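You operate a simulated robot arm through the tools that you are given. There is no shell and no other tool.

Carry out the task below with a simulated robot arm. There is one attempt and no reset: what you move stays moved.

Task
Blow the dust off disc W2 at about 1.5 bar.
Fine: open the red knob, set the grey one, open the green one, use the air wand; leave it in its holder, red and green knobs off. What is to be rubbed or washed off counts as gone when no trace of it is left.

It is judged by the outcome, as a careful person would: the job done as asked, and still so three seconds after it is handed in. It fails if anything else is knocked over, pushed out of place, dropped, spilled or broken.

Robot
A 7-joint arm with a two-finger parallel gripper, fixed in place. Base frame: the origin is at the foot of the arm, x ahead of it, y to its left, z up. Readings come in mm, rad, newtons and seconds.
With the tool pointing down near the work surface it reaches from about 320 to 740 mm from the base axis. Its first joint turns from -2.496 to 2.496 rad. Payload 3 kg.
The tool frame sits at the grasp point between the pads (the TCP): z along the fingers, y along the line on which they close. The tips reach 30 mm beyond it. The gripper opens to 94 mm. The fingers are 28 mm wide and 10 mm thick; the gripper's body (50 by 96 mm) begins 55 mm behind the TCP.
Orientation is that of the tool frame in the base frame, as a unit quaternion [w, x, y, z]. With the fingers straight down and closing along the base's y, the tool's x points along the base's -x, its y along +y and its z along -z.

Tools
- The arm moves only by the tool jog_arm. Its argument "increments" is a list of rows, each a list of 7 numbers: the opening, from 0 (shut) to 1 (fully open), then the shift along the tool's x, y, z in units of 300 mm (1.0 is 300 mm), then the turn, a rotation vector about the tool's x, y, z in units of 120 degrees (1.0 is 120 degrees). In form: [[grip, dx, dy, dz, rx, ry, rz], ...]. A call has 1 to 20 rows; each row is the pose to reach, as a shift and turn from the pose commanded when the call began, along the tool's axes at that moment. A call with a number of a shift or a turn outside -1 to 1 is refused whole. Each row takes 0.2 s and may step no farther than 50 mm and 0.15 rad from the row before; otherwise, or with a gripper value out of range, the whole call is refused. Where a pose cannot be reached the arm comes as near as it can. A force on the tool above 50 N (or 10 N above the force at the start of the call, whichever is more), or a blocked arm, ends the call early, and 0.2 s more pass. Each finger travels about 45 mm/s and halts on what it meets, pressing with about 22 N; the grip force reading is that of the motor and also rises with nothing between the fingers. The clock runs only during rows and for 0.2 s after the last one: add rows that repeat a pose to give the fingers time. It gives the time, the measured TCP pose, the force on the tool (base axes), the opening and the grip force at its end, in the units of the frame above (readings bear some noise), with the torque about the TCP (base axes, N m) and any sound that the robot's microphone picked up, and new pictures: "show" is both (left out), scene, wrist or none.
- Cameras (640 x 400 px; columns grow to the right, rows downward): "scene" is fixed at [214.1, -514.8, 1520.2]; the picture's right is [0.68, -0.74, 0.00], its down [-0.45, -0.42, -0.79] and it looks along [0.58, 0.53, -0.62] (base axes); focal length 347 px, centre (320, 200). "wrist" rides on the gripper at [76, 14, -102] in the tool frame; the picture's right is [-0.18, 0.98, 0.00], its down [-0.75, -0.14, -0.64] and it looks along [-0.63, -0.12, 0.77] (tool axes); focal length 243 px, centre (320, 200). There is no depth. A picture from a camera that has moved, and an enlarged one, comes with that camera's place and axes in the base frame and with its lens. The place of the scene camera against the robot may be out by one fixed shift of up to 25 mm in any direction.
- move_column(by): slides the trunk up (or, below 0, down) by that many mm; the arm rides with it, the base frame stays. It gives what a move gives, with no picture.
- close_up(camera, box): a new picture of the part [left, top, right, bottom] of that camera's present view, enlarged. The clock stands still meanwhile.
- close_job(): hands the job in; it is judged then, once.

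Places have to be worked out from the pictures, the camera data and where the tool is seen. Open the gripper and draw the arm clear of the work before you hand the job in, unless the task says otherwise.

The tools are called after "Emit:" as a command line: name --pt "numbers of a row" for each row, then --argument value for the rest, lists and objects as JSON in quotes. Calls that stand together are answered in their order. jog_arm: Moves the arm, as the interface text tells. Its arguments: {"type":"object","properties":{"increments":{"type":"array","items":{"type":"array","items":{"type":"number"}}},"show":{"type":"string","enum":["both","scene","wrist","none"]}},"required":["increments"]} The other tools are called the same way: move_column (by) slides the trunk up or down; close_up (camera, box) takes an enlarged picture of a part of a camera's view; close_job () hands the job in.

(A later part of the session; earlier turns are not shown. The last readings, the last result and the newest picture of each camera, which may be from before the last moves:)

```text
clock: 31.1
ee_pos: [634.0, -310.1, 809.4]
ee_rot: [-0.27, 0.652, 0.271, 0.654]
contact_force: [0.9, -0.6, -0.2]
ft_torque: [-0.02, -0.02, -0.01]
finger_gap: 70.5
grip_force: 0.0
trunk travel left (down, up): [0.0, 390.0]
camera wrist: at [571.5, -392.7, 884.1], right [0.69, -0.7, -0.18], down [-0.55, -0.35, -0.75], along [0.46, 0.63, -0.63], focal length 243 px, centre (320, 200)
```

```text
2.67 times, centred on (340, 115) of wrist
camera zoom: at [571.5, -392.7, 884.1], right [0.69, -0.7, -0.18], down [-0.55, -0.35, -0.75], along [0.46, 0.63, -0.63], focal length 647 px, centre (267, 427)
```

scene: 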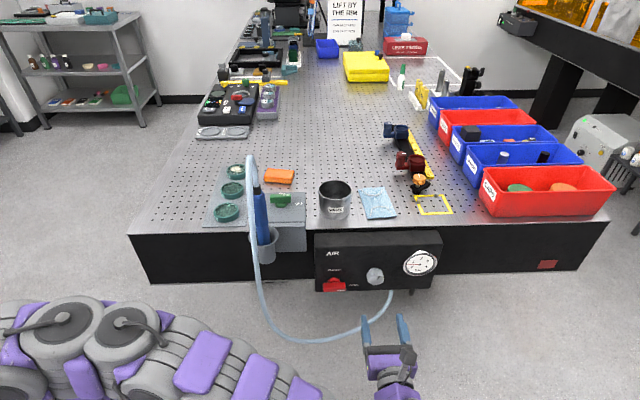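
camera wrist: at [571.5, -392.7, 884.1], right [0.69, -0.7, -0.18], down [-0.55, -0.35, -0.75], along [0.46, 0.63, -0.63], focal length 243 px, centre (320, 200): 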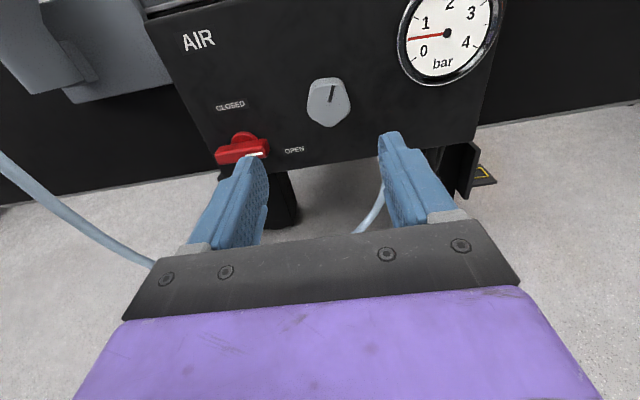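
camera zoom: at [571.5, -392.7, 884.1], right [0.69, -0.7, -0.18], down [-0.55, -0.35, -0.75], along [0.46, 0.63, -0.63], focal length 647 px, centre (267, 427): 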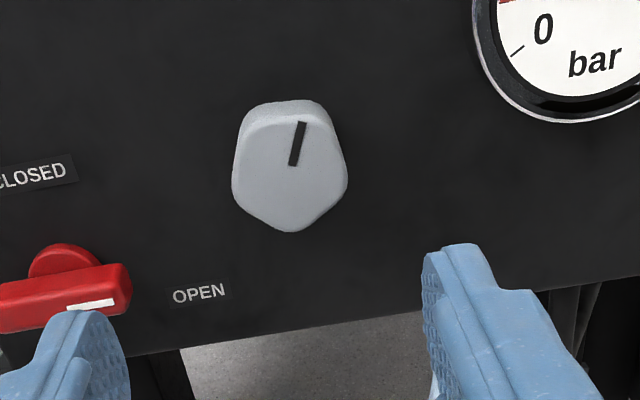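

The grey knob is a rounded pentagon, radius ~21 mm, centred near (U=674.5, Z=808), face V≈360, with its mark at about 27° clockwise of up. I line up with a -11° roll (flat against one finger, vertex on the other), opening 56 mm, and advance to V≈300.

Emit:
jog_arm --pt "0.6 -0.005 0.023 0 0 0 -0.05" --pt "0.6 -0.005 0.023 0.08 0 0 -0.092" --pt "0.6 -0.005 0.023 0.16 0 0 -0.092" --pt "0.6 -0.005 0.023 0.237 0 0 -0.092" --pt "0.6 -0.005 0.023 0.237 0 0 -0.092" --show "both"

Emit:
close_up --camera "wrist" --box '[220, 40, 460, 190]'

Emit:
close_up --camera "scene" --box '[340, 250, 440, 350]'

```text
clock: 32.3
ee_pos: [690.0, -263.2, 808.3]
ee_rot: [-0.206, 0.624, 0.331, 0.677]
contact_force: [0.0, -0.9, 0.0]
ft_torque: [-0.02, 0.02, 0.0]
finger_gap: 56.5
grip_force: 0.0
trunk travel left (down, up): [0.0, 390.0]
camera wrist: at [616.1, -335.7, 883.5], right [0.71, -0.71, 0.01], down [-0.45, -0.46, -0.77], along [0.55, 0.54, -0.64], focal length 243 px, centre (320, 200)
```

scene: 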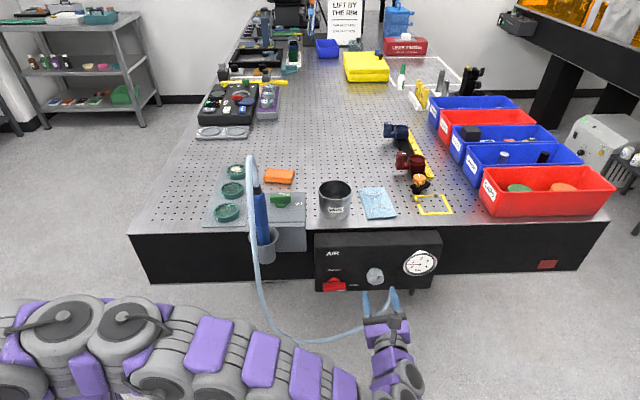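
wrist: 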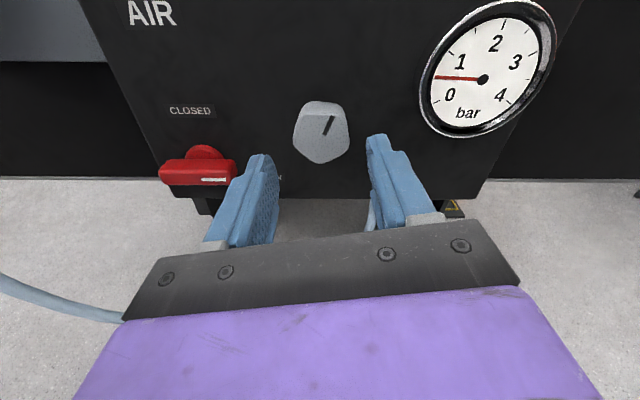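

```text
2.67 times, centred on (340, 115) of wrist
camera zoom: at [616.1, -335.7, 883.5], right [0.71, -0.71, 0.01], down [-0.45, -0.46, -0.77], along [0.55, 0.54, -0.64], focal length 647 px, centre (267, 427)
```

zoom: 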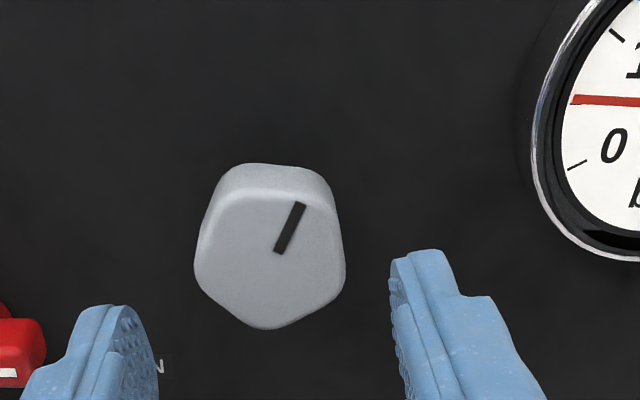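

```text
4.00 times, centred on (390, 300) of scene
camera zoom: at [214.1, -514.8, 1520.2], right [0.68, -0.74, 0.0], down [-0.45, -0.42, -0.79], along [0.58, 0.53, -0.62], focal length 1390 px, centre (40, -200)
```

zoom: 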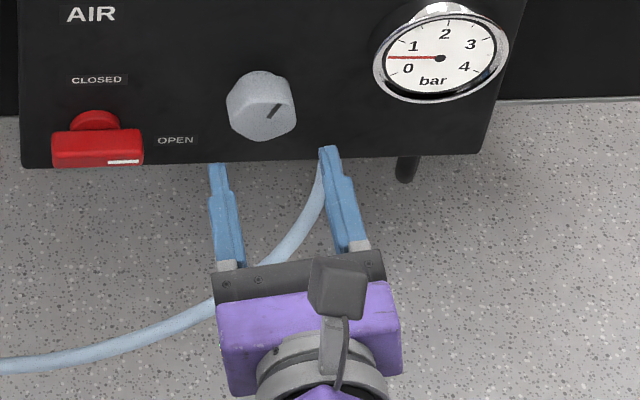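

Geometry confirmed: knob centre (674.4, 808.6) and the tool is centred on it within 1 mm. I advance to V≈352 and close.

Emit:
jog_arm --pt "0.6 0 0 0.06 0 0 0" --pt "0.6 0 0 0.12 0 0 0" --pt "0.6 0 0 0.165 0 0 0" --pt "0.6 0 0 0.165 0 0 0" --show "scene"

Emit:
close_up --camera "wrist" --box '[220, 40, 460, 190]'

```text
clock: 33.3
ee_pos: [725.9, -229.9, 806.5]
ee_rot: [-0.206, 0.624, 0.331, 0.677]
contact_force: [0.2, -0.3, -0.2]
ft_torque: [0.02, 0.02, -0.01]
finger_gap: 56.6
grip_force: 0.2
trunk travel left (down, up): [0.0, 390.0]
```

scene: 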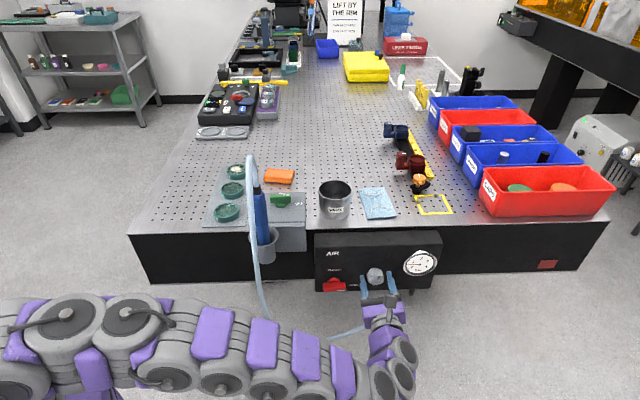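

```text
2.67 times, centred on (340, 115) of wrist
camera zoom: at [651.5, -302.2, 883.0], right [0.71, -0.71, 0.01], down [-0.45, -0.46, -0.77], along [0.55, 0.54, -0.64], focal length 647 px, centre (267, 427)
```

zoom: 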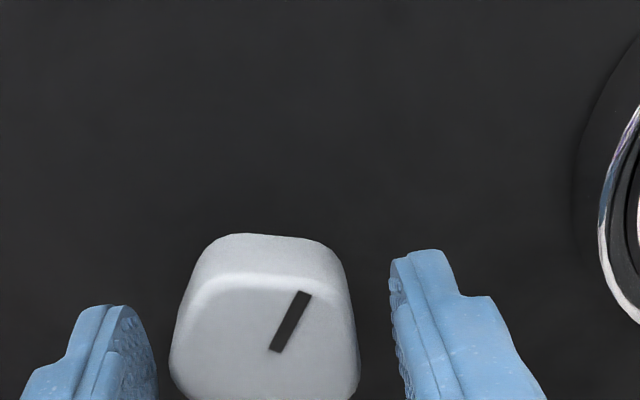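

The fingers straddle the knob with even clearance. I close on it now.

Emit:
jog_arm --pt "0.3 0 0 0 0 0 0" --pt "0.0 0 0 0 0 0 0" --pt "0.0 0 0 0 0 0 0" --pt "0.0 0 0 0 0 0 0" --show "none"

Emit:
close_up --camera "wrist" --box '[220, 40, 460, 190]'

Emit:
close_up --camera "scene" --box '[398, 244, 446, 280]'

```text
clock: 34.3
ee_pos: [725.0, -228.9, 806.1]
ee_rot: [-0.207, 0.624, 0.332, 0.676]
contact_force: [-1.7, 0.9, -0.9]
ft_torque: [0.0, 0.0, 0.11]
finger_gap: 41.0
grip_force: 45.0
trunk travel left (down, up): [0.0, 390.0]
```

```text
2.67 times, centred on (340, 115) of wrist
camera zoom: at [651.3, -302.1, 883.0], right [0.71, -0.71, 0.01], down [-0.45, -0.46, -0.77], along [0.55, 0.54, -0.64], focal length 647 px, centre (267, 427)
```

zoom: 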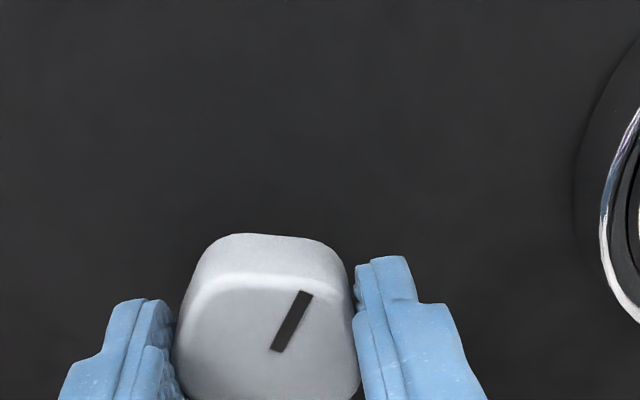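

```text
11.11 times, centred on (422, 262) of scene
camera zoom: at [214.1, -514.8, 1520.2], right [0.68, -0.74, 0.0], down [-0.45, -0.42, -0.79], along [0.58, 0.53, -0.62], focal length 3860 px, centre (-813, -489)
```

zoom: 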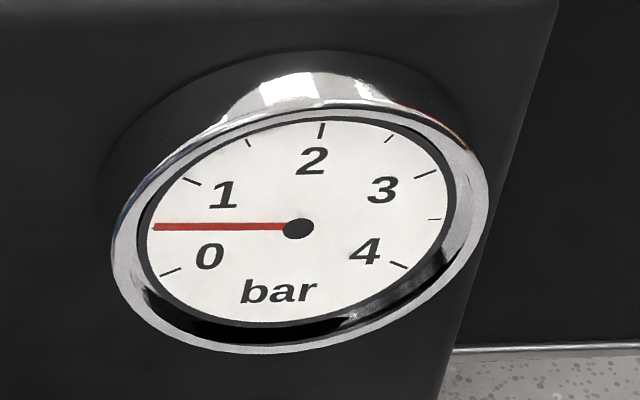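

The knob is gripped (41 mm, no side load). I turn it 30° clockwise and read the gauge.

Emit:
jog_arm --pt "0.0 0 0 0 0 0 0.05" --pt "0.0 0 0 0 0 0 0.1" --pt "0.0 0 0 0 0 0 0.15" --pt "0.0 0 0 0 0 0 0.2" --pt "0.0 0 0 0 0 0 0.25" --pt "0.0 0 0 0 0 0 0.25" --show "none"

Emit:
close_up --camera "wrist" --box '[220, 40, 460, 190]'

Emit:
close_up --camera "scene" --box '[398, 244, 446, 280]'

```text
clock: 35.7
ee_pos: [726.5, -230.7, 806.4]
ee_rot: [-0.375, 0.689, 0.158, 0.6]
contact_force: [-11.3, -2.2, -0.4]
ft_torque: [-0.06, 0.03, 0.09]
finger_gap: 41.0
grip_force: 45.4
trunk travel left (down, up): [0.0, 390.0]
```

```text
2.67 times, centred on (340, 115) of wrist
camera zoom: at [679.3, -330.2, 872.7], right [0.61, -0.61, -0.5], down [-0.72, -0.18, -0.67], along [0.32, 0.77, -0.56], focal length 647 px, centre (267, 427)
```

zoom: 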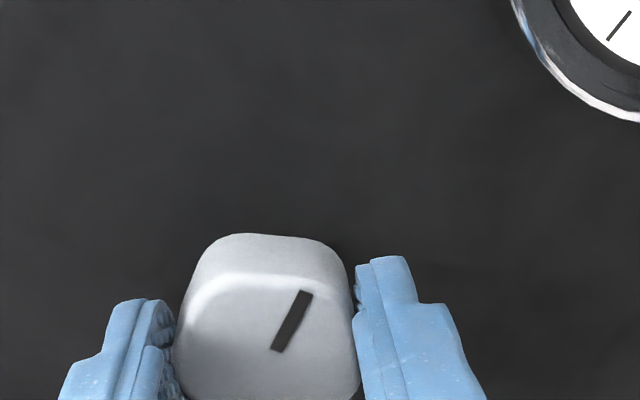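

```text
11.11 times, centred on (422, 262) of scene
camera zoom: at [214.1, -514.8, 1520.2], right [0.68, -0.74, 0.0], down [-0.45, -0.42, -0.79], along [0.58, 0.53, -0.62], focal length 3860 px, centre (-813, -489)
```

zoom: 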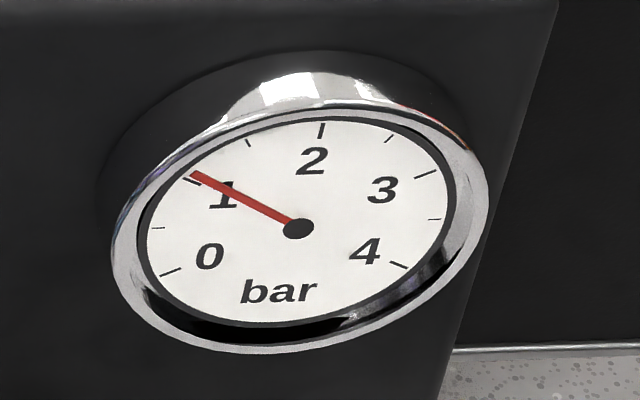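

The gauge rose from 0.5 to about 1.06 bar for 30°, i.e. ~54° per bar. I turn another 24°.

Emit:
jog_arm --pt "0.0 0 0 0 0 0 0.05" --pt "0.0 0 0 0 0 0 0.1" --pt "0.0 0 0 0 0 0 0.15" --pt "0.0 0 0 0 0 0 0.2" --pt "0.0 0 0 0 0 0 0.2" --show "none"

Emit:
close_up --camera "scene" --box '[398, 244, 446, 280]'

```text
clock: 36.9
ee_pos: [726.3, -230.4, 805.9]
ee_rot: [-0.49, 0.707, 0.011, 0.509]
contact_force: [8.7, -7.5, -6.0]
ft_torque: [-0.27, 0.26, -0.33]
finger_gap: 41.0
grip_force: 44.9
trunk travel left (down, up): [0.0, 390.0]
```

```text
11.11 times, centred on (422, 262) of scene
camera zoom: at [214.1, -514.8, 1520.2], right [0.68, -0.74, 0.0], down [-0.45, -0.42, -0.79], along [0.58, 0.53, -0.62], focal length 3860 px, centre (-813, -489)
```

zoom: 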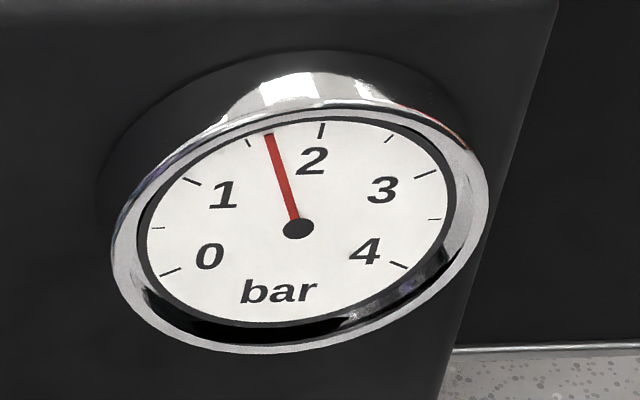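

It reads about 1.63 bar, a little over. I turn back ~5.5° and read again.

Emit:
jog_arm --pt "0.0 0 0 0 0 0 -0.025" --pt "0.0 0 0 0 0 0 -0.045" --pt "0.0 0 0 0 0 0 -0.045" --pt "0.0 0 0 0 0 0 -0.045" --show "none"

Emit:
close_up --camera "scene" --box '[398, 244, 446, 280]'

```text
clock: 37.9
ee_pos: [726.0, -230.4, 806.7]
ee_rot: [-0.467, 0.705, 0.045, 0.532]
contact_force: [6.1, -9.8, -6.0]
ft_torque: [-0.05, 0.05, -0.34]
finger_gap: 41.0
grip_force: 44.6
trunk travel left (down, up): [0.0, 390.0]
```

```text
11.11 times, centred on (422, 262) of scene
camera zoom: at [214.1, -514.8, 1520.2], right [0.68, -0.74, 0.0], down [-0.45, -0.42, -0.79], along [0.58, 0.53, -0.62], focal length 3860 px, centre (-813, -489)
```

zoom: 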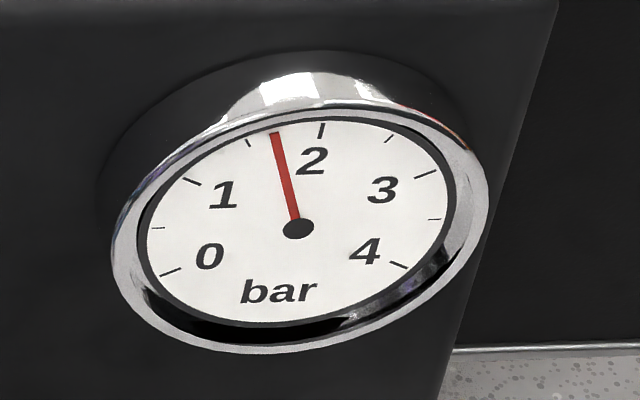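

The needle lags the knob, so I hold still a second to let it settle.

Emit:
jog_arm --pt "0.0 0 0 0 0 0 0" --pt "0.0 0 0 0 0 0 0" --pt "0.0 0 0 0 0 0 0" --pt "0.0 0 0 0 0 0 0" --pt "0.0 0 0 0 0 0 0" --pt "0.0 0 0 0 0 0 0" --show "none"

Emit:
close_up --camera "scene" --box '[398, 244, 446, 280]'

Emit:
jog_arm --pt "0.0 0 0 0 0 0 0" --pt "0.0 0 0 0 0 0 0" --pt "0.0 0 0 0 0 0 0" --pt "0.0 0 0 0 0 0 0" --pt "0.0 0 0 0 0 0 0" --pt "0.0 0 0 0 0 0 0" --show "none"

Emit:
close_up --camera "scene" --box '[398, 244, 446, 280]'

```text
clock: 39.3
ee_pos: [725.7, -229.9, 806.7]
ee_rot: [-0.467, 0.705, 0.046, 0.532]
contact_force: [4.8, -13.9, -4.9]
ft_torque: [-0.15, 0.14, -0.4]
finger_gap: 40.7
grip_force: 45.1
trunk travel left (down, up): [0.0, 390.0]
```

```text
11.11 times, centred on (422, 262) of scene
camera zoom: at [214.1, -514.8, 1520.2], right [0.68, -0.74, 0.0], down [-0.45, -0.42, -0.79], along [0.58, 0.53, -0.62], focal length 3860 px, centre (-813, -489)
```

zoom: 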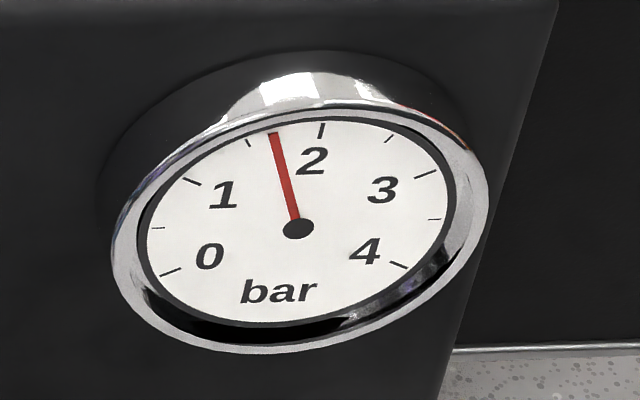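

```text
clock: 40.7
ee_pos: [727.1, -229.6, 805.8]
ee_rot: [-0.467, 0.705, 0.046, 0.531]
contact_force: [3.4, -15.9, -4.5]
ft_torque: [-0.16, 0.15, -0.44]
finger_gap: 40.8
grip_force: 45.2
trunk travel left (down, up): [0.0, 390.0]
```

```text
11.11 times, centred on (422, 262) of scene
camera zoom: at [214.1, -514.8, 1520.2], right [0.68, -0.74, 0.0], down [-0.45, -0.42, -0.79], along [0.58, 0.53, -0.62], focal length 3860 px, centre (-813, -489)
```

zoom: 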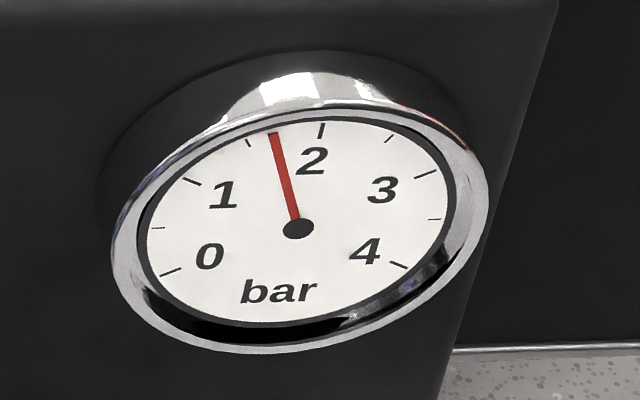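

Settled at about 1.68 bar, giving ~41° per bar. I turn back another 7.3° and wait.

Emit:
jog_arm --pt "0.0 0 0 0 0 0 -0.03" --pt "0.0 0 0 0 0 0 -0.061" --pt "0.0 0 0 0 0 0 -0.061" --pt "0.0 0 0 0 0 0 -0.061" --pt "0.0 0 0 0 0 0 -0.061" --pt "0.0 0 0 0 0 0 -0.061" --pt "0.0 0 0 0 0 0 -0.061" --pt "0.0 0 0 0 0 0 -0.061" --pt "0.0 0 0 0 0 0 -0.061" --pt "0.0 0 0 0 0 0 -0.061" --show "none"

Emit:
close_up --camera "scene" --box '[398, 244, 446, 280]'

```text
clock: 42.9
ee_pos: [726.9, -230.3, 806.7]
ee_rot: [-0.432, 0.701, 0.089, 0.56]
contact_force: [-3.8, -16.1, -14.1]
ft_torque: [-0.37, 0.35, -0.3]
finger_gap: 40.7
grip_force: 44.4
trunk travel left (down, up): [0.0, 390.0]
```

```text
11.11 times, centred on (422, 262) of scene
camera zoom: at [214.1, -514.8, 1520.2], right [0.68, -0.74, 0.0], down [-0.45, -0.42, -0.79], along [0.58, 0.53, -0.62], focal length 3860 px, centre (-813, -489)
```

zoom: 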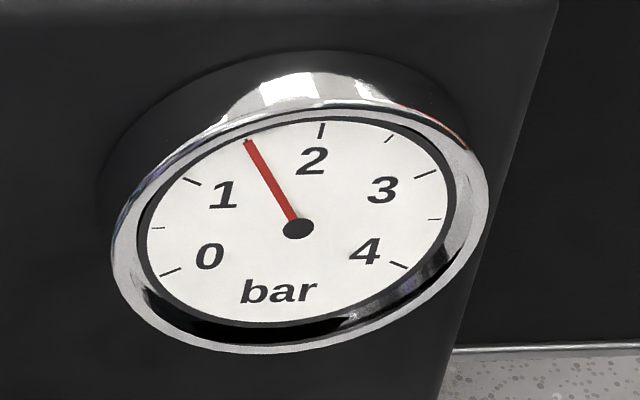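

The needle now sits on the 1.5 tick. I release the knob, back off straight, and verify it stays.

Emit:
jog_arm --pt "0.3 0 0 0 0 0 0" --pt "0.6 0 0 0 0 0 0" --pt "0.6 0 0 0 0 0 0" --pt "0.6 0 0 0 0 0 0" --pt "0.6 0 0 -0.12 0 0 0" --pt "0.6 0 0 -0.26 0 0 0" --pt "0.6 0 0 -0.4 0 0 0" --show "both"

Emit:
close_up --camera "scene" --box '[398, 244, 446, 280]'

```text
clock: 44.5
ee_pos: [642.0, -319.3, 807.1]
ee_rot: [-0.433, 0.701, 0.091, 0.56]
contact_force: [-0.3, -0.5, -0.7]
ft_torque: [-0.02, 0.01, -0.01]
finger_gap: 56.5
grip_force: 0.0
trunk travel left (down, up): [0.0, 390.0]
camera wrist: at [604.5, -428.5, 864.1], right [0.53, -0.53, -0.66], down [-0.81, -0.1, -0.58], along [0.24, 0.84, -0.48], focal length 243 px, centre (320, 200)
```

scene: 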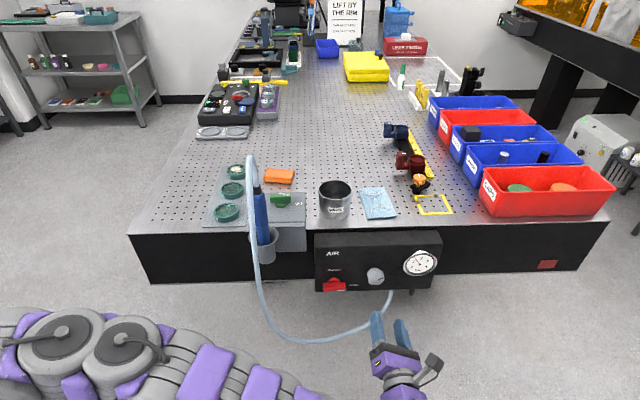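
wrist: 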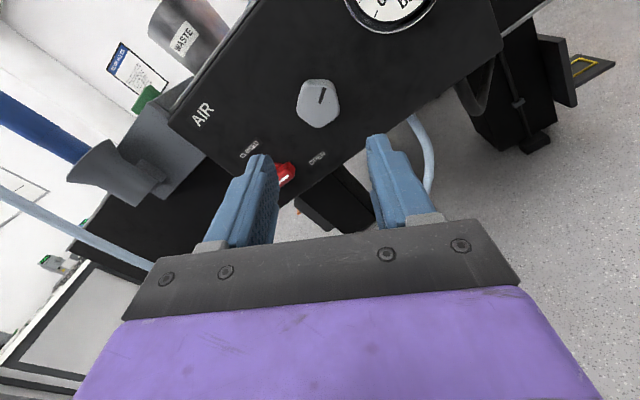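

```text
11.11 times, centred on (422, 262) of scene
camera zoom: at [214.1, -514.8, 1520.2], right [0.68, -0.74, 0.0], down [-0.45, -0.42, -0.79], along [0.58, 0.53, -0.62], focal length 3860 px, centre (-813, -489)
```

zoom: 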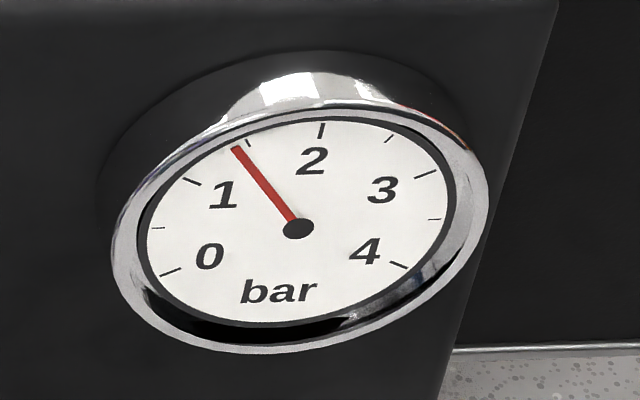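

After release it reads about 1.39 bar. I wait briefly to see whether it is steady.

Emit:
jog_arm --pt "0.6 0 0 0 0 0 0" --pt "0.6 0 0 0 0 0 0" --pt "0.6 0 0 0 0 0 0" --pt "0.6 0 0 0 0 0 0" --pt "0.6 0 0 0 0 0 0" --show "none"

Emit:
close_up --camera "scene" --box '[398, 244, 446, 280]'

Emit:
close_up --camera "wrist" --box '[220, 40, 460, 190]'

```text
clock: 45.7
ee_pos: [642.7, -318.0, 808.5]
ee_rot: [-0.431, 0.701, 0.09, 0.561]
contact_force: [-1.0, 0.2, -1.2]
ft_torque: [-0.01, 0.0, 0.02]
finger_gap: 56.5
grip_force: 0.1
trunk travel left (down, up): [0.0, 390.0]
```

```text
11.11 times, centred on (422, 262) of scene
camera zoom: at [214.1, -514.8, 1520.2], right [0.68, -0.74, 0.0], down [-0.45, -0.42, -0.79], along [0.58, 0.53, -0.62], focal length 3860 px, centre (-813, -489)
```

zoom: 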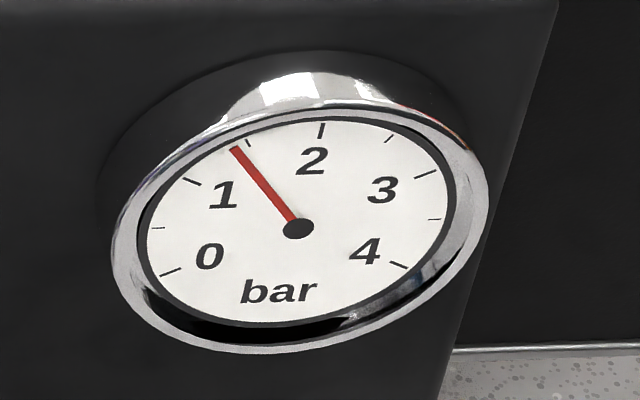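

```text
2.67 times, centred on (340, 115) of wrist
camera zoom: at [604.7, -427.8, 865.3], right [0.53, -0.53, -0.65], down [-0.81, -0.1, -0.58], along [0.25, 0.84, -0.48], focal length 647 px, centre (267, 427)
```

zoom: 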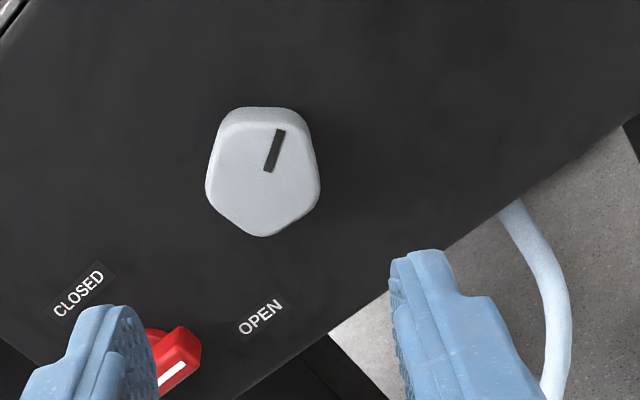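

It is steady at ~1.39 bar, so the knob slipped slightly on release (I had gripped it across two vertices). I recentre and roll about +16° so a flat faces one finger, then look before regripping to trim it.

Emit:
jog_arm --pt "0.6 -0.0082 -0.0141 0 0 0 0.065" --pt "0.6 -0.0082 -0.0141 0.1 0 0 0.13" --pt "0.6 -0.0082 -0.0141 0.22 0 0 0.13" --pt "0.6 -0.0082 -0.0141 0.22 0 0 0.13" --show "wrist"

Emit:
close_up --camera "wrist" --box '[220, 40, 460, 190]'

```text
clock: 46.7
ee_pos: [683.7, -264.9, 810.0]
ee_rot: [-0.504, 0.707, -0.006, 0.496]
contact_force: [0.4, -0.9, -0.3]
ft_torque: [0.0, 0.01, 0.0]
finger_gap: 56.5
grip_force: 0.0
trunk travel left (down, up): [0.0, 390.0]
camera wrist: at [655.6, -384.5, 850.9], right [0.39, -0.39, -0.83], down [-0.91, 0.0, -0.42], along [0.16, 0.92, -0.35], focal length 243 px, centre (320, 200)
```

wrist: 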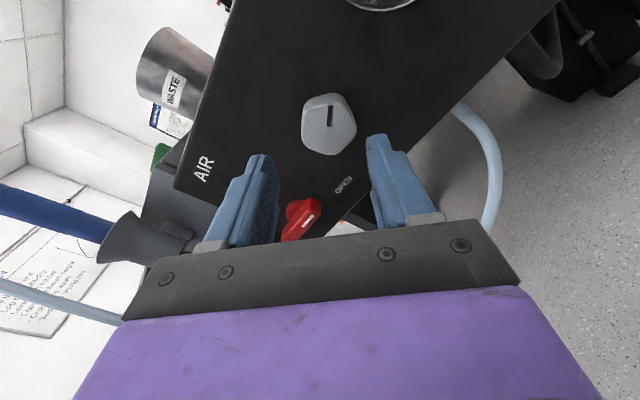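

```text
2.67 times, centred on (340, 115) of wrist
camera zoom: at [655.6, -384.5, 850.9], right [0.39, -0.39, -0.83], down [-0.91, 0.0, -0.42], along [0.16, 0.92, -0.35], focal length 647 px, centre (267, 427)
```

zoom: 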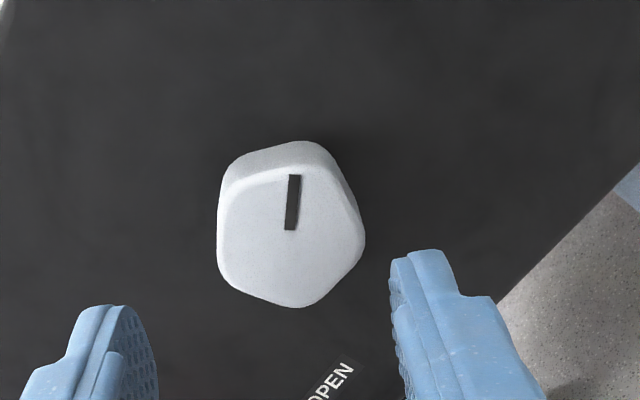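

A flat now faces the left finger and a vertex the right one — a stable grip. The knob seems offset ~6 mm along the closing axis, so I take another pose reading before correcting.

Emit:
jog_arm --pt "0.6 0 0 0 0 0 0" --pt "0.6 0 0 0 0 0 0" --show "wrist"

Emit:
close_up --camera "wrist" --box '[220, 40, 460, 190]'

```text
clock: 47.3
ee_pos: [683.3, -264.5, 809.3]
ee_rot: [-0.503, 0.707, -0.006, 0.496]
contact_force: [-0.4, -0.5, -0.1]
ft_torque: [-0.02, 0.0, -0.01]
finger_gap: 56.5
grip_force: 0.0
trunk travel left (down, up): [0.0, 390.0]
camera wrist: at [655.4, -384.6, 851.2], right [0.39, -0.39, -0.83], down [-0.91, 0.0, -0.42], along [0.16, 0.92, -0.35], focal length 243 px, centre (320, 200)
```

wrist: 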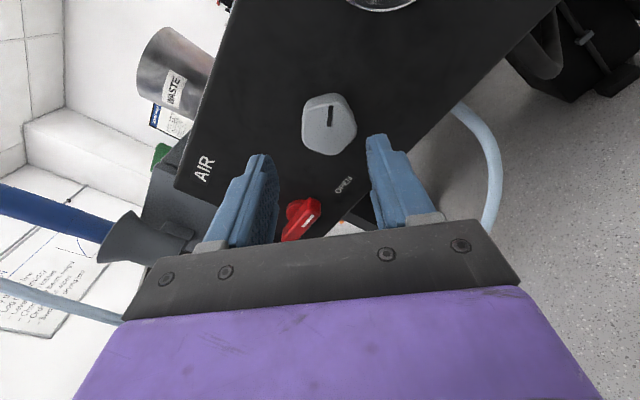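

```text
2.67 times, centred on (340, 115) of wrist
camera zoom: at [655.4, -384.6, 851.2], right [0.39, -0.39, -0.83], down [-0.91, 0.0, -0.42], along [0.16, 0.92, -0.35], focal length 647 px, centre (267, 427)
```

zoom: 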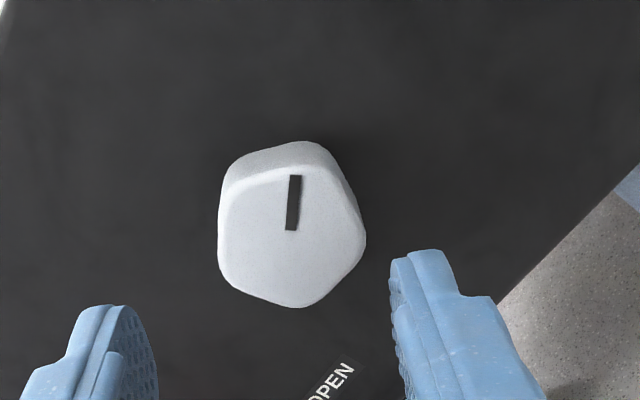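

The image and the reading agree the tool is ~5 mm left of the knob. I correct by ~5.5 mm and advance to V≈352, then close gently on the knob.

Emit:
jog_arm --pt "0.6 0.0097 0.0163 0.0 0 0 0" --pt "0.6 0.0097 0.0163 0.07 0 0 0" --pt "0.6 0.0097 0.0163 0.14 0 0 0" --pt "0.6 0.0097 0.0163 0.185 0 0 0" --pt "0.6 0.0097 0.0163 0.185 0 0 0" --show "none"

Emit:
close_up --camera "wrist" --box '[220, 40, 460, 190]'

```text
clock: 48.5
ee_pos: [726.0, -228.5, 805.6]
ee_rot: [-0.504, 0.707, -0.006, 0.496]
contact_force: [0.2, -0.5, 0.0]
ft_torque: [0.04, 0.0, 0.0]
finger_gap: 56.5
grip_force: 0.0
trunk travel left (down, up): [0.0, 390.0]
```

```text
2.67 times, centred on (340, 115) of wrist
camera zoom: at [699.6, -349.4, 846.5], right [0.39, -0.39, -0.83], down [-0.91, 0.0, -0.42], along [0.16, 0.92, -0.35], focal length 647 px, centre (267, 427)
```

zoom: 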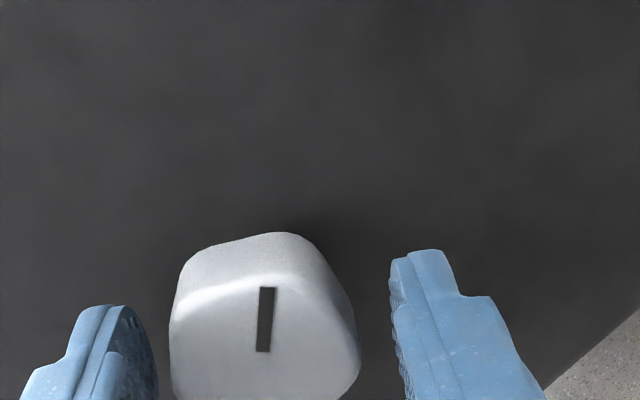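

Well straddled. I close on the knob and read the gauge.

Emit:
jog_arm --pt "0.45 0 0 0 0 0 0" --pt "0.3 0 0 0 0 0 0" --pt "0.0 0 0 0 0 0 0" --pt "0.0 0 0 0 0 0 0" --pt "0.0 0 0 0 0 0 0" --pt "0.0 0 0 0 0 0 0" --pt "0.0 0 0 0 0 0 0" --show "none"

Emit:
close_up --camera "scene" --box '[398, 244, 446, 280]'

```text
clock: 50.1
ee_pos: [727.5, -230.3, 805.3]
ee_rot: [-0.504, 0.707, -0.005, 0.497]
contact_force: [-4.5, 5.7, 9.8]
ft_torque: [0.29, -0.24, 0.24]
finger_gap: 41.1
grip_force: 45.4
trunk travel left (down, up): [0.0, 390.0]
```

```text
11.11 times, centred on (422, 262) of scene
camera zoom: at [214.1, -514.8, 1520.2], right [0.68, -0.74, 0.0], down [-0.45, -0.42, -0.79], along [0.58, 0.53, -0.62], focal length 3860 px, centre (-813, -489)
```

zoom: 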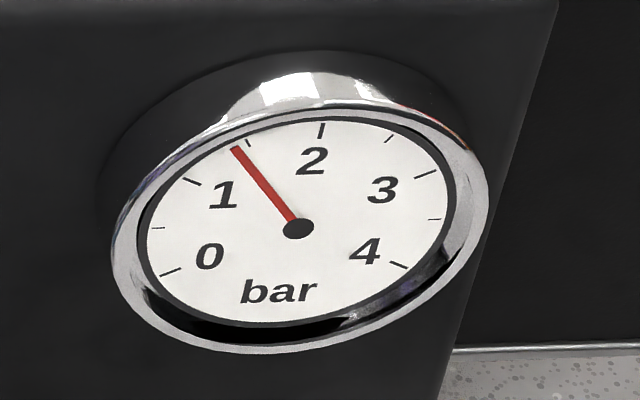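

The reading stays 1.39 with the knob gripped. I turn +5.2° clockwise and wait for the needle to settle.

Emit:
jog_arm --pt "0.0 0 0 0 0 0 0.02" --pt "0.0 0 0 0 0 0 0.043" --pt "0.0 0 0 0 0 0 0.043" --pt "0.0 0 0 0 0 0 0.043" --pt "0.0 0 0 0 0 0 0.043" --pt "0.0 0 0 0 0 0 0.043" --pt "0.0 0 0 0 0 0 0.043" --pt "0.0 0 0 0 0 0 0.043" --pt "0.0 0 0 0 0 0 0.043" --pt "0.0 0 0 0 0 0 0.043" --pt "0.0 0 0 0 0 0 0.043" --pt "0.0 0 0 0 0 0 0.043" --show "none"

Emit:
close_up --camera "scene" --box '[398, 244, 446, 280]'

```text
clock: 52.7
ee_pos: [726.5, -229.6, 805.3]
ee_rot: [-0.525, 0.706, -0.038, 0.473]
contact_force: [-11.7, 0.8, -1.3]
ft_torque: [0.0, 0.06, 0.19]
finger_gap: 40.9
grip_force: 44.7
trunk travel left (down, up): [0.0, 390.0]
```

```text
11.11 times, centred on (422, 262) of scene
camera zoom: at [214.1, -514.8, 1520.2], right [0.68, -0.74, 0.0], down [-0.45, -0.42, -0.79], along [0.58, 0.53, -0.62], focal length 3860 px, centre (-813, -489)
```

zoom: 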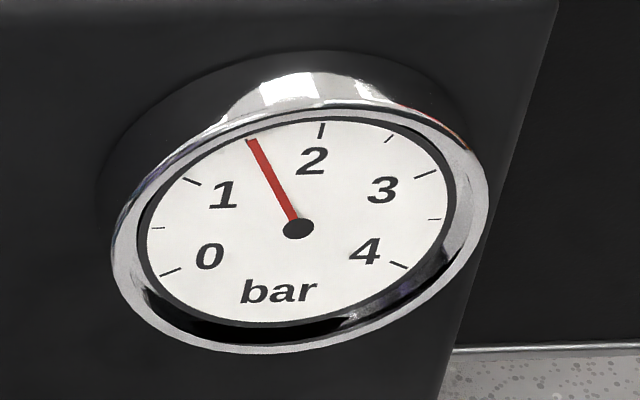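

It reads about 1.52 bar, settled. I release, back off, and recheck.

Emit:
jog_arm --pt "0.2 0 0 0 0 0 0" --pt "0.45 0 0 0 0 0 0" --pt "0.6 0 0 0 0 0 0" --pt "0.6 0 0 0 0 0 0" --pt "0.6 0 0 -0.12 0 0 0" --pt "0.6 0 0 -0.26 0 0 0" --pt "0.6 0 0 -0.4 0 0 0" --pt "0.6 0 0 -0.4 0 0 0" --pt "0.6 0 0 -0.4 0 0 0" --pt "0.6 0 0 -0.4 0 0 0" --show "both"

Emit:
close_up --camera "scene" --box '[398, 244, 446, 280]'

```text
clock: 54.9
ee_pos: [640.5, -312.4, 804.2]
ee_rot: [-0.525, 0.706, -0.038, 0.474]
contact_force: [0.3, -0.1, -0.3]
ft_torque: [-0.03, 0.01, -0.04]
finger_gap: 56.0
grip_force: 0.1
trunk travel left (down, up): [0.0, 390.0]
camera wrist: at [614.8, -433.7, 840.3], right [0.34, -0.34, -0.88], down [-0.93, 0.02, -0.36], along [0.14, 0.94, -0.3], focal length 243 px, centre (320, 200)
```

scene: 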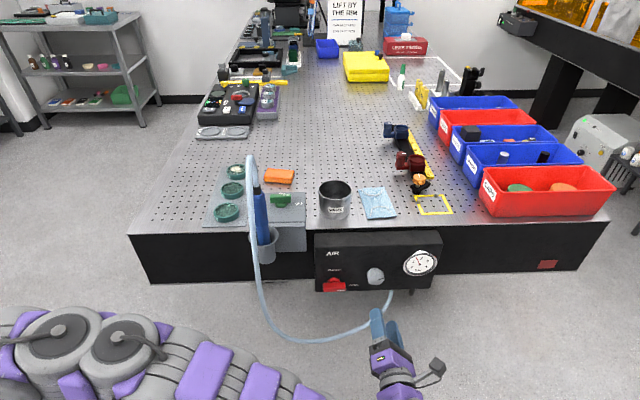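
wrist: 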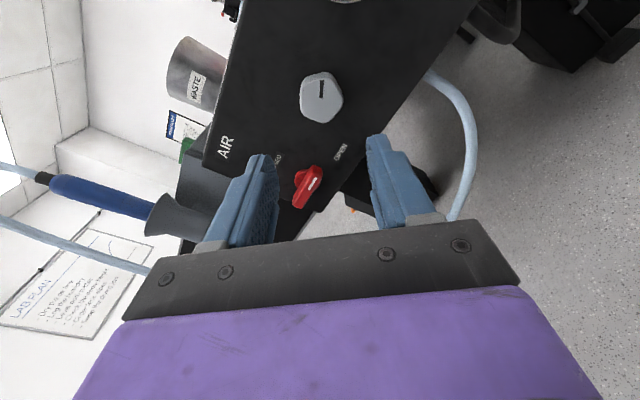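

```text
11.11 times, centred on (422, 262) of scene
camera zoom: at [214.1, -514.8, 1520.2], right [0.68, -0.74, 0.0], down [-0.45, -0.42, -0.79], along [0.58, 0.53, -0.62], focal length 3860 px, centre (-813, -489)
```

zoom: 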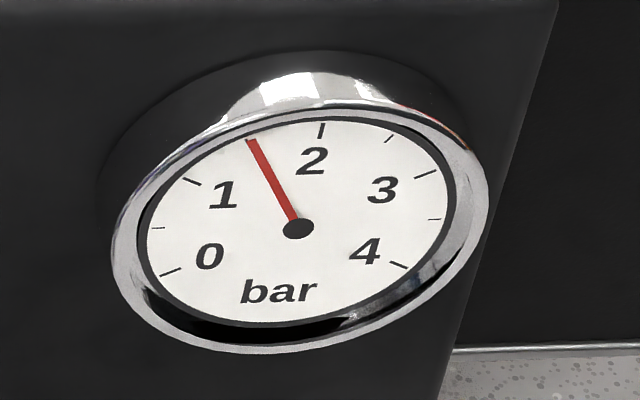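

The regulator holds at ~1.52 bar. Next is the green knob, which I place at about U=436, V=525, on a box top at Z≈929, bar pointing to OFF (+U) and ON toward +V. The hose hangs in front of the wand at U≈402, V≈305, so I first rise and roll back well clear of it.

Emit:
jog_arm --pt "0.6 0.05 -0.062 0 0 0 -0.053" --pt "0.6 0.1 -0.124 0 0 0 -0.106" --pt "0.6 0.15 -0.186 0 0 0 -0.16" --pt "0.6 0.2 -0.249 0 0 0 -0.213" --pt "0.6 0.26 -0.322 0 0 0 -0.266" --pt "0.6 0.32 -0.397 0 0 0 -0.32" --pt "0.6 0.38 -0.471 0 0 0 -0.373" --pt "0.6 0.44 -0.545 0 0 0 -0.426" --show "none"

Emit:
jog_arm --pt "0.6 0.12 0 0 0 0 0" --pt "0.6 0.24 0 0 0 0 0" --pt "0.6 0.36 0 0 0 0 0" --pt "0.6 0.48 0 0 0 0 0" --pt "0.6 0.6 0 0 0 0 0" --show "both"

```text
clock: 56.7
ee_pos: [644.1, -312.8, 1013.6]
ee_rot: [-0.27, 0.653, 0.271, 0.654]
contact_force: [0.6, 0.6, 0.6]
ft_torque: [0.0, 0.01, -0.01]
finger_gap: 56.3
grip_force: 0.0
trunk travel left (down, up): [0.0, 390.0]
```

```text
clock: 57.9
ee_pos: [640.9, -312.6, 1196.0]
ee_rot: [-0.269, 0.653, 0.271, 0.654]
contact_force: [-0.2, 0.3, -0.3]
ft_torque: [-0.01, 0.01, -0.01]
finger_gap: 56.6
grip_force: 0.0
trunk travel left (down, up): [0.0, 390.0]
camera wrist: at [577.3, -396.0, 1271.1], right [0.69, -0.7, -0.18], down [-0.55, -0.35, -0.75], along [0.46, 0.62, -0.63], focal length 243 px, centre (320, 200)
```

scene: 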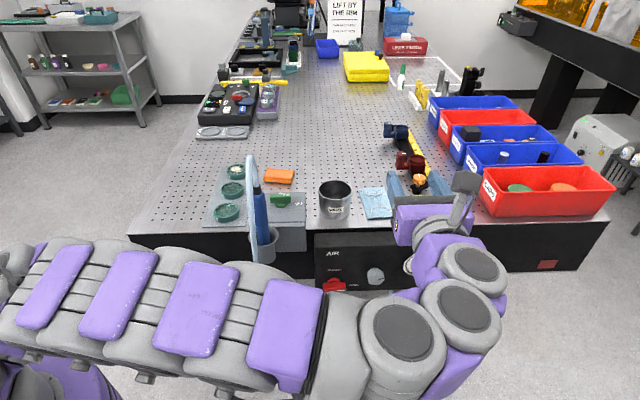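
wrist: 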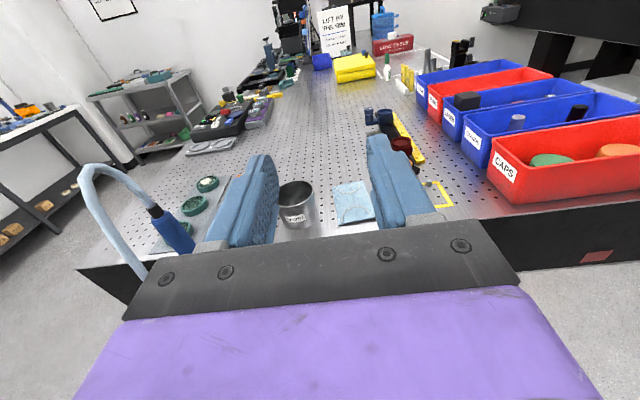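

Everything is clear. I raise the trunk 150 mm so the forearm stays above the hose loop (top ≈1170), then tilt the tool down while moving over the bench to about U=510, V=480.

Emit:
move_column --by 150

Emit:
jog_arm --pt "0.6 0 -0.046 0.068 0 -0.0625 0" --pt "0.6 0 -0.092 0.136 0 -0.125 0" --pt "0.6 0 -0.138 0.204 0 -0.1875 0" --pt "0.6 0 -0.184 0.272 0 -0.25 0" --pt "0.6 0 -0.23 0.34 0 -0.3125 0" --pt "0.6 0 -0.276 0.408 0 -0.375 0" --pt "0.6 0 -0.322 0.476 0 -0.4375 0" --pt "0.6 0 -0.368 0.544 0 -0.5 0" --pt "0.6 0 -0.414 0.612 0 -0.5625 0" --pt "0.6 0 -0.46 0.68 0 -0.625 0" --pt "0.6 0 -0.506 0.748 0 -0.6875 0" --pt "0.6 0 -0.55 0.82 0 -0.75 0" --show "both"

```text
clock: 59.6
ee_pos: [641.1, -313.8, 1345.4]
ee_rot: [-0.269, 0.653, 0.27, 0.654]
contact_force: [0.2, 0.1, -0.6]
ft_torque: [0.02, -0.01, -0.01]
finger_gap: 56.3
grip_force: 0.1
trunk travel left (down, up): [-150.0, 240.0]
```

```text
clock: 62.2
ee_pos: [599.6, -14.3, 1345.0]
ee_rot: [0.003, 0.925, 0.381, 0.003]
contact_force: [-0.7, -0.9, 2.5]
ft_torque: [0.03, -0.12, 0.0]
finger_gap: 56.2
grip_force: 0.2
out of reach, approached as far as the arm can: row 10, 11, 12
trunk travel left (down, up): [-150.0, 240.0]
camera wrist: at [661.1, 29.6, 1444.5], right [0.56, -0.83, 0.01], down [-0.64, -0.43, 0.64], along [-0.52, -0.36, -0.77], focal length 243 px, centre (320, 200)
```

scene: 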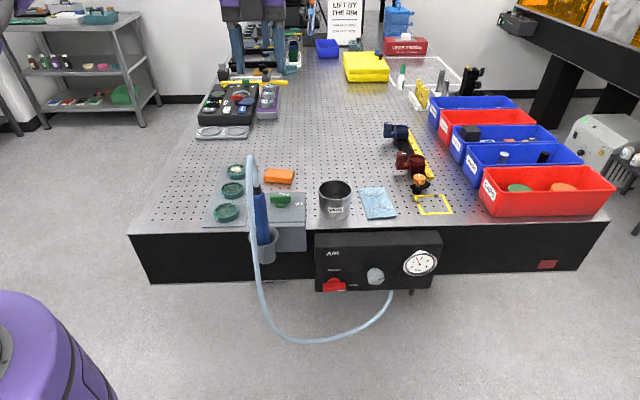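
wrist: 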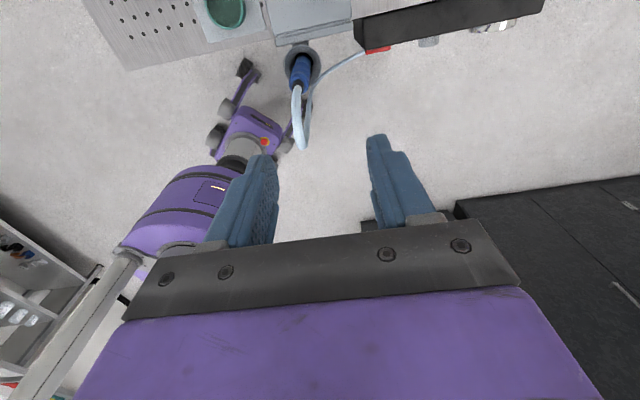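

The arm ran out of reach at that height (TCP at U=434, V=414, Z=1345). I do a null move to learn where the commanded pose stands before continuing.

Emit:
jog_arm --pt "0.6 0 0 0 0 0 0" --show "none"

```text
clock: 62.6
ee_pos: [604.7, -13.5, 1338.0]
ee_rot: [0.001, 0.924, 0.382, -0.001]
contact_force: [-0.4, 0.3, 0.6]
ft_torque: [-0.01, -0.05, -0.02]
finger_gap: 56.7
grip_force: 0.2
trunk travel left (down, up): [-150.0, 240.0]
```

No out-of-reach flag, so the commanded pose is near the present one. I move right 70 mm and down 80 mm, away from the hose loop.

Emit:
jog_arm --pt "0.6 0 0.05 0.06 0 0 0" --pt "0.6 0 0.11 0.12 0 0 0" --pt "0.6 0 0.17 0.19 0 0 0" --pt "0.6 0 0.233 0.267 0 0 0" --show "both"

```text
clock: 63.6
ee_pos: [652.3, -66.7, 1261.4]
ee_rot: [0.001, 0.924, 0.383, 0.001]
contact_force: [0.1, 0.8, -0.3]
ft_torque: [-0.03, 0.0, 0.0]
finger_gap: 56.1
grip_force: 0.1
trunk travel left (down, up): [-150.0, 240.0]
camera wrist: at [715.8, -24.8, 1362.5], right [0.56, -0.83, 0.0], down [-0.63, -0.43, 0.64], along [-0.53, -0.36, -0.77], focal length 243 px, centre (320, 200)
```

scene: 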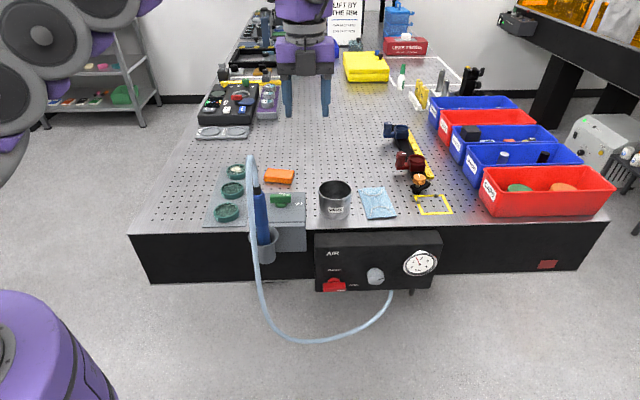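
wrist: 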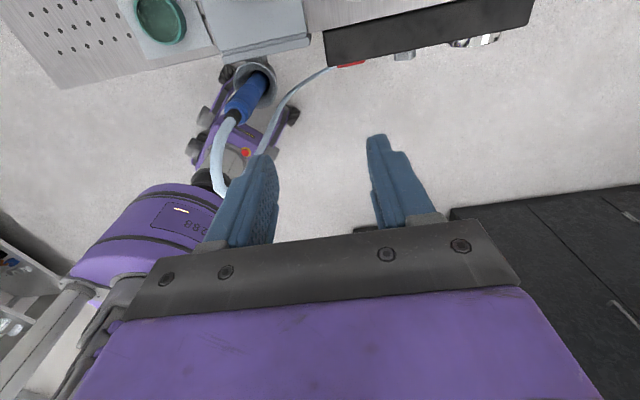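

The elbow is high, so the forearm stays above the hose. I move over toward the green knob (U≈478, V≈525, Z≈1170) while rolling +90° so the fingers will close along V across the bar.

Emit:
jog_arm --pt "0.6 0.031 -0.008 0.025 0 0 0.0625" --pt "0.6 0.062 -0.016 0.05 0 0 0.125" --pt "0.6 0.093 -0.025 0.075 0 0 0.1875" --pt "0.6 0.123 -0.033 0.1 0 0 0.25" --pt "0.6 0.154 -0.042 0.125 0 0 0.3125" --pt "0.6 0.185 -0.05 0.15 0 0 0.375" --pt "0.6 0.216 -0.058 0.175 0 0 0.4375" --pt "0.6 0.247 -0.067 0.2 0 0 0.5" --pt "0.6 0.278 -0.075 0.225 0 0 0.5625" --pt "0.6 0.308 -0.083 0.25 0 0 0.625" --pt "0.6 0.339 -0.092 0.275 0 0 0.6875" --pt "0.6 0.37 -0.1 0.3 0 0 0.75" --show "both"

```text
clock: 66.2
ee_pos: [622.2, -44.0, 1172.6]
ee_rot: [0.003, 0.988, -0.157, 0.013]
contact_force: [0.4, 0.5, 0.3]
ft_torque: [0.0, 0.01, 0.02]
finger_gap: 56.2
grip_force: 0.1
out of reach, approached as far as the arm can: row 7, 8, 9, 10, 11, 12
trunk travel left (down, up): [-150.0, 240.0]
camera wrist: at [686.4, -81.1, 1277.0], right [-0.48, -0.88, 0.0], down [-0.69, 0.37, 0.62], along [-0.54, 0.3, -0.78], focal length 243 px, centre (320, 200)
```

scene: 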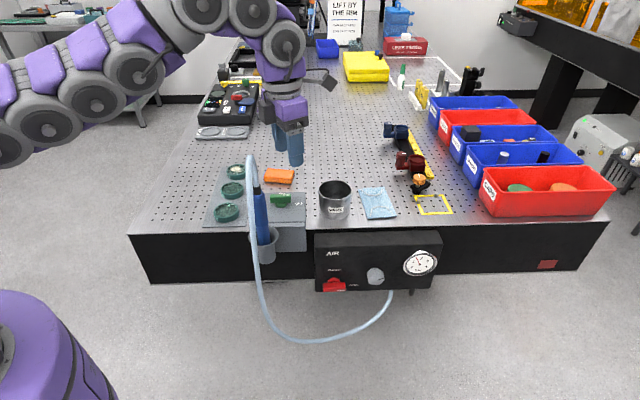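
wrist: 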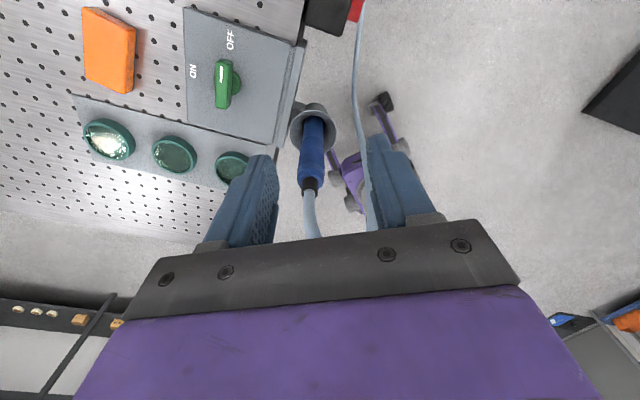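

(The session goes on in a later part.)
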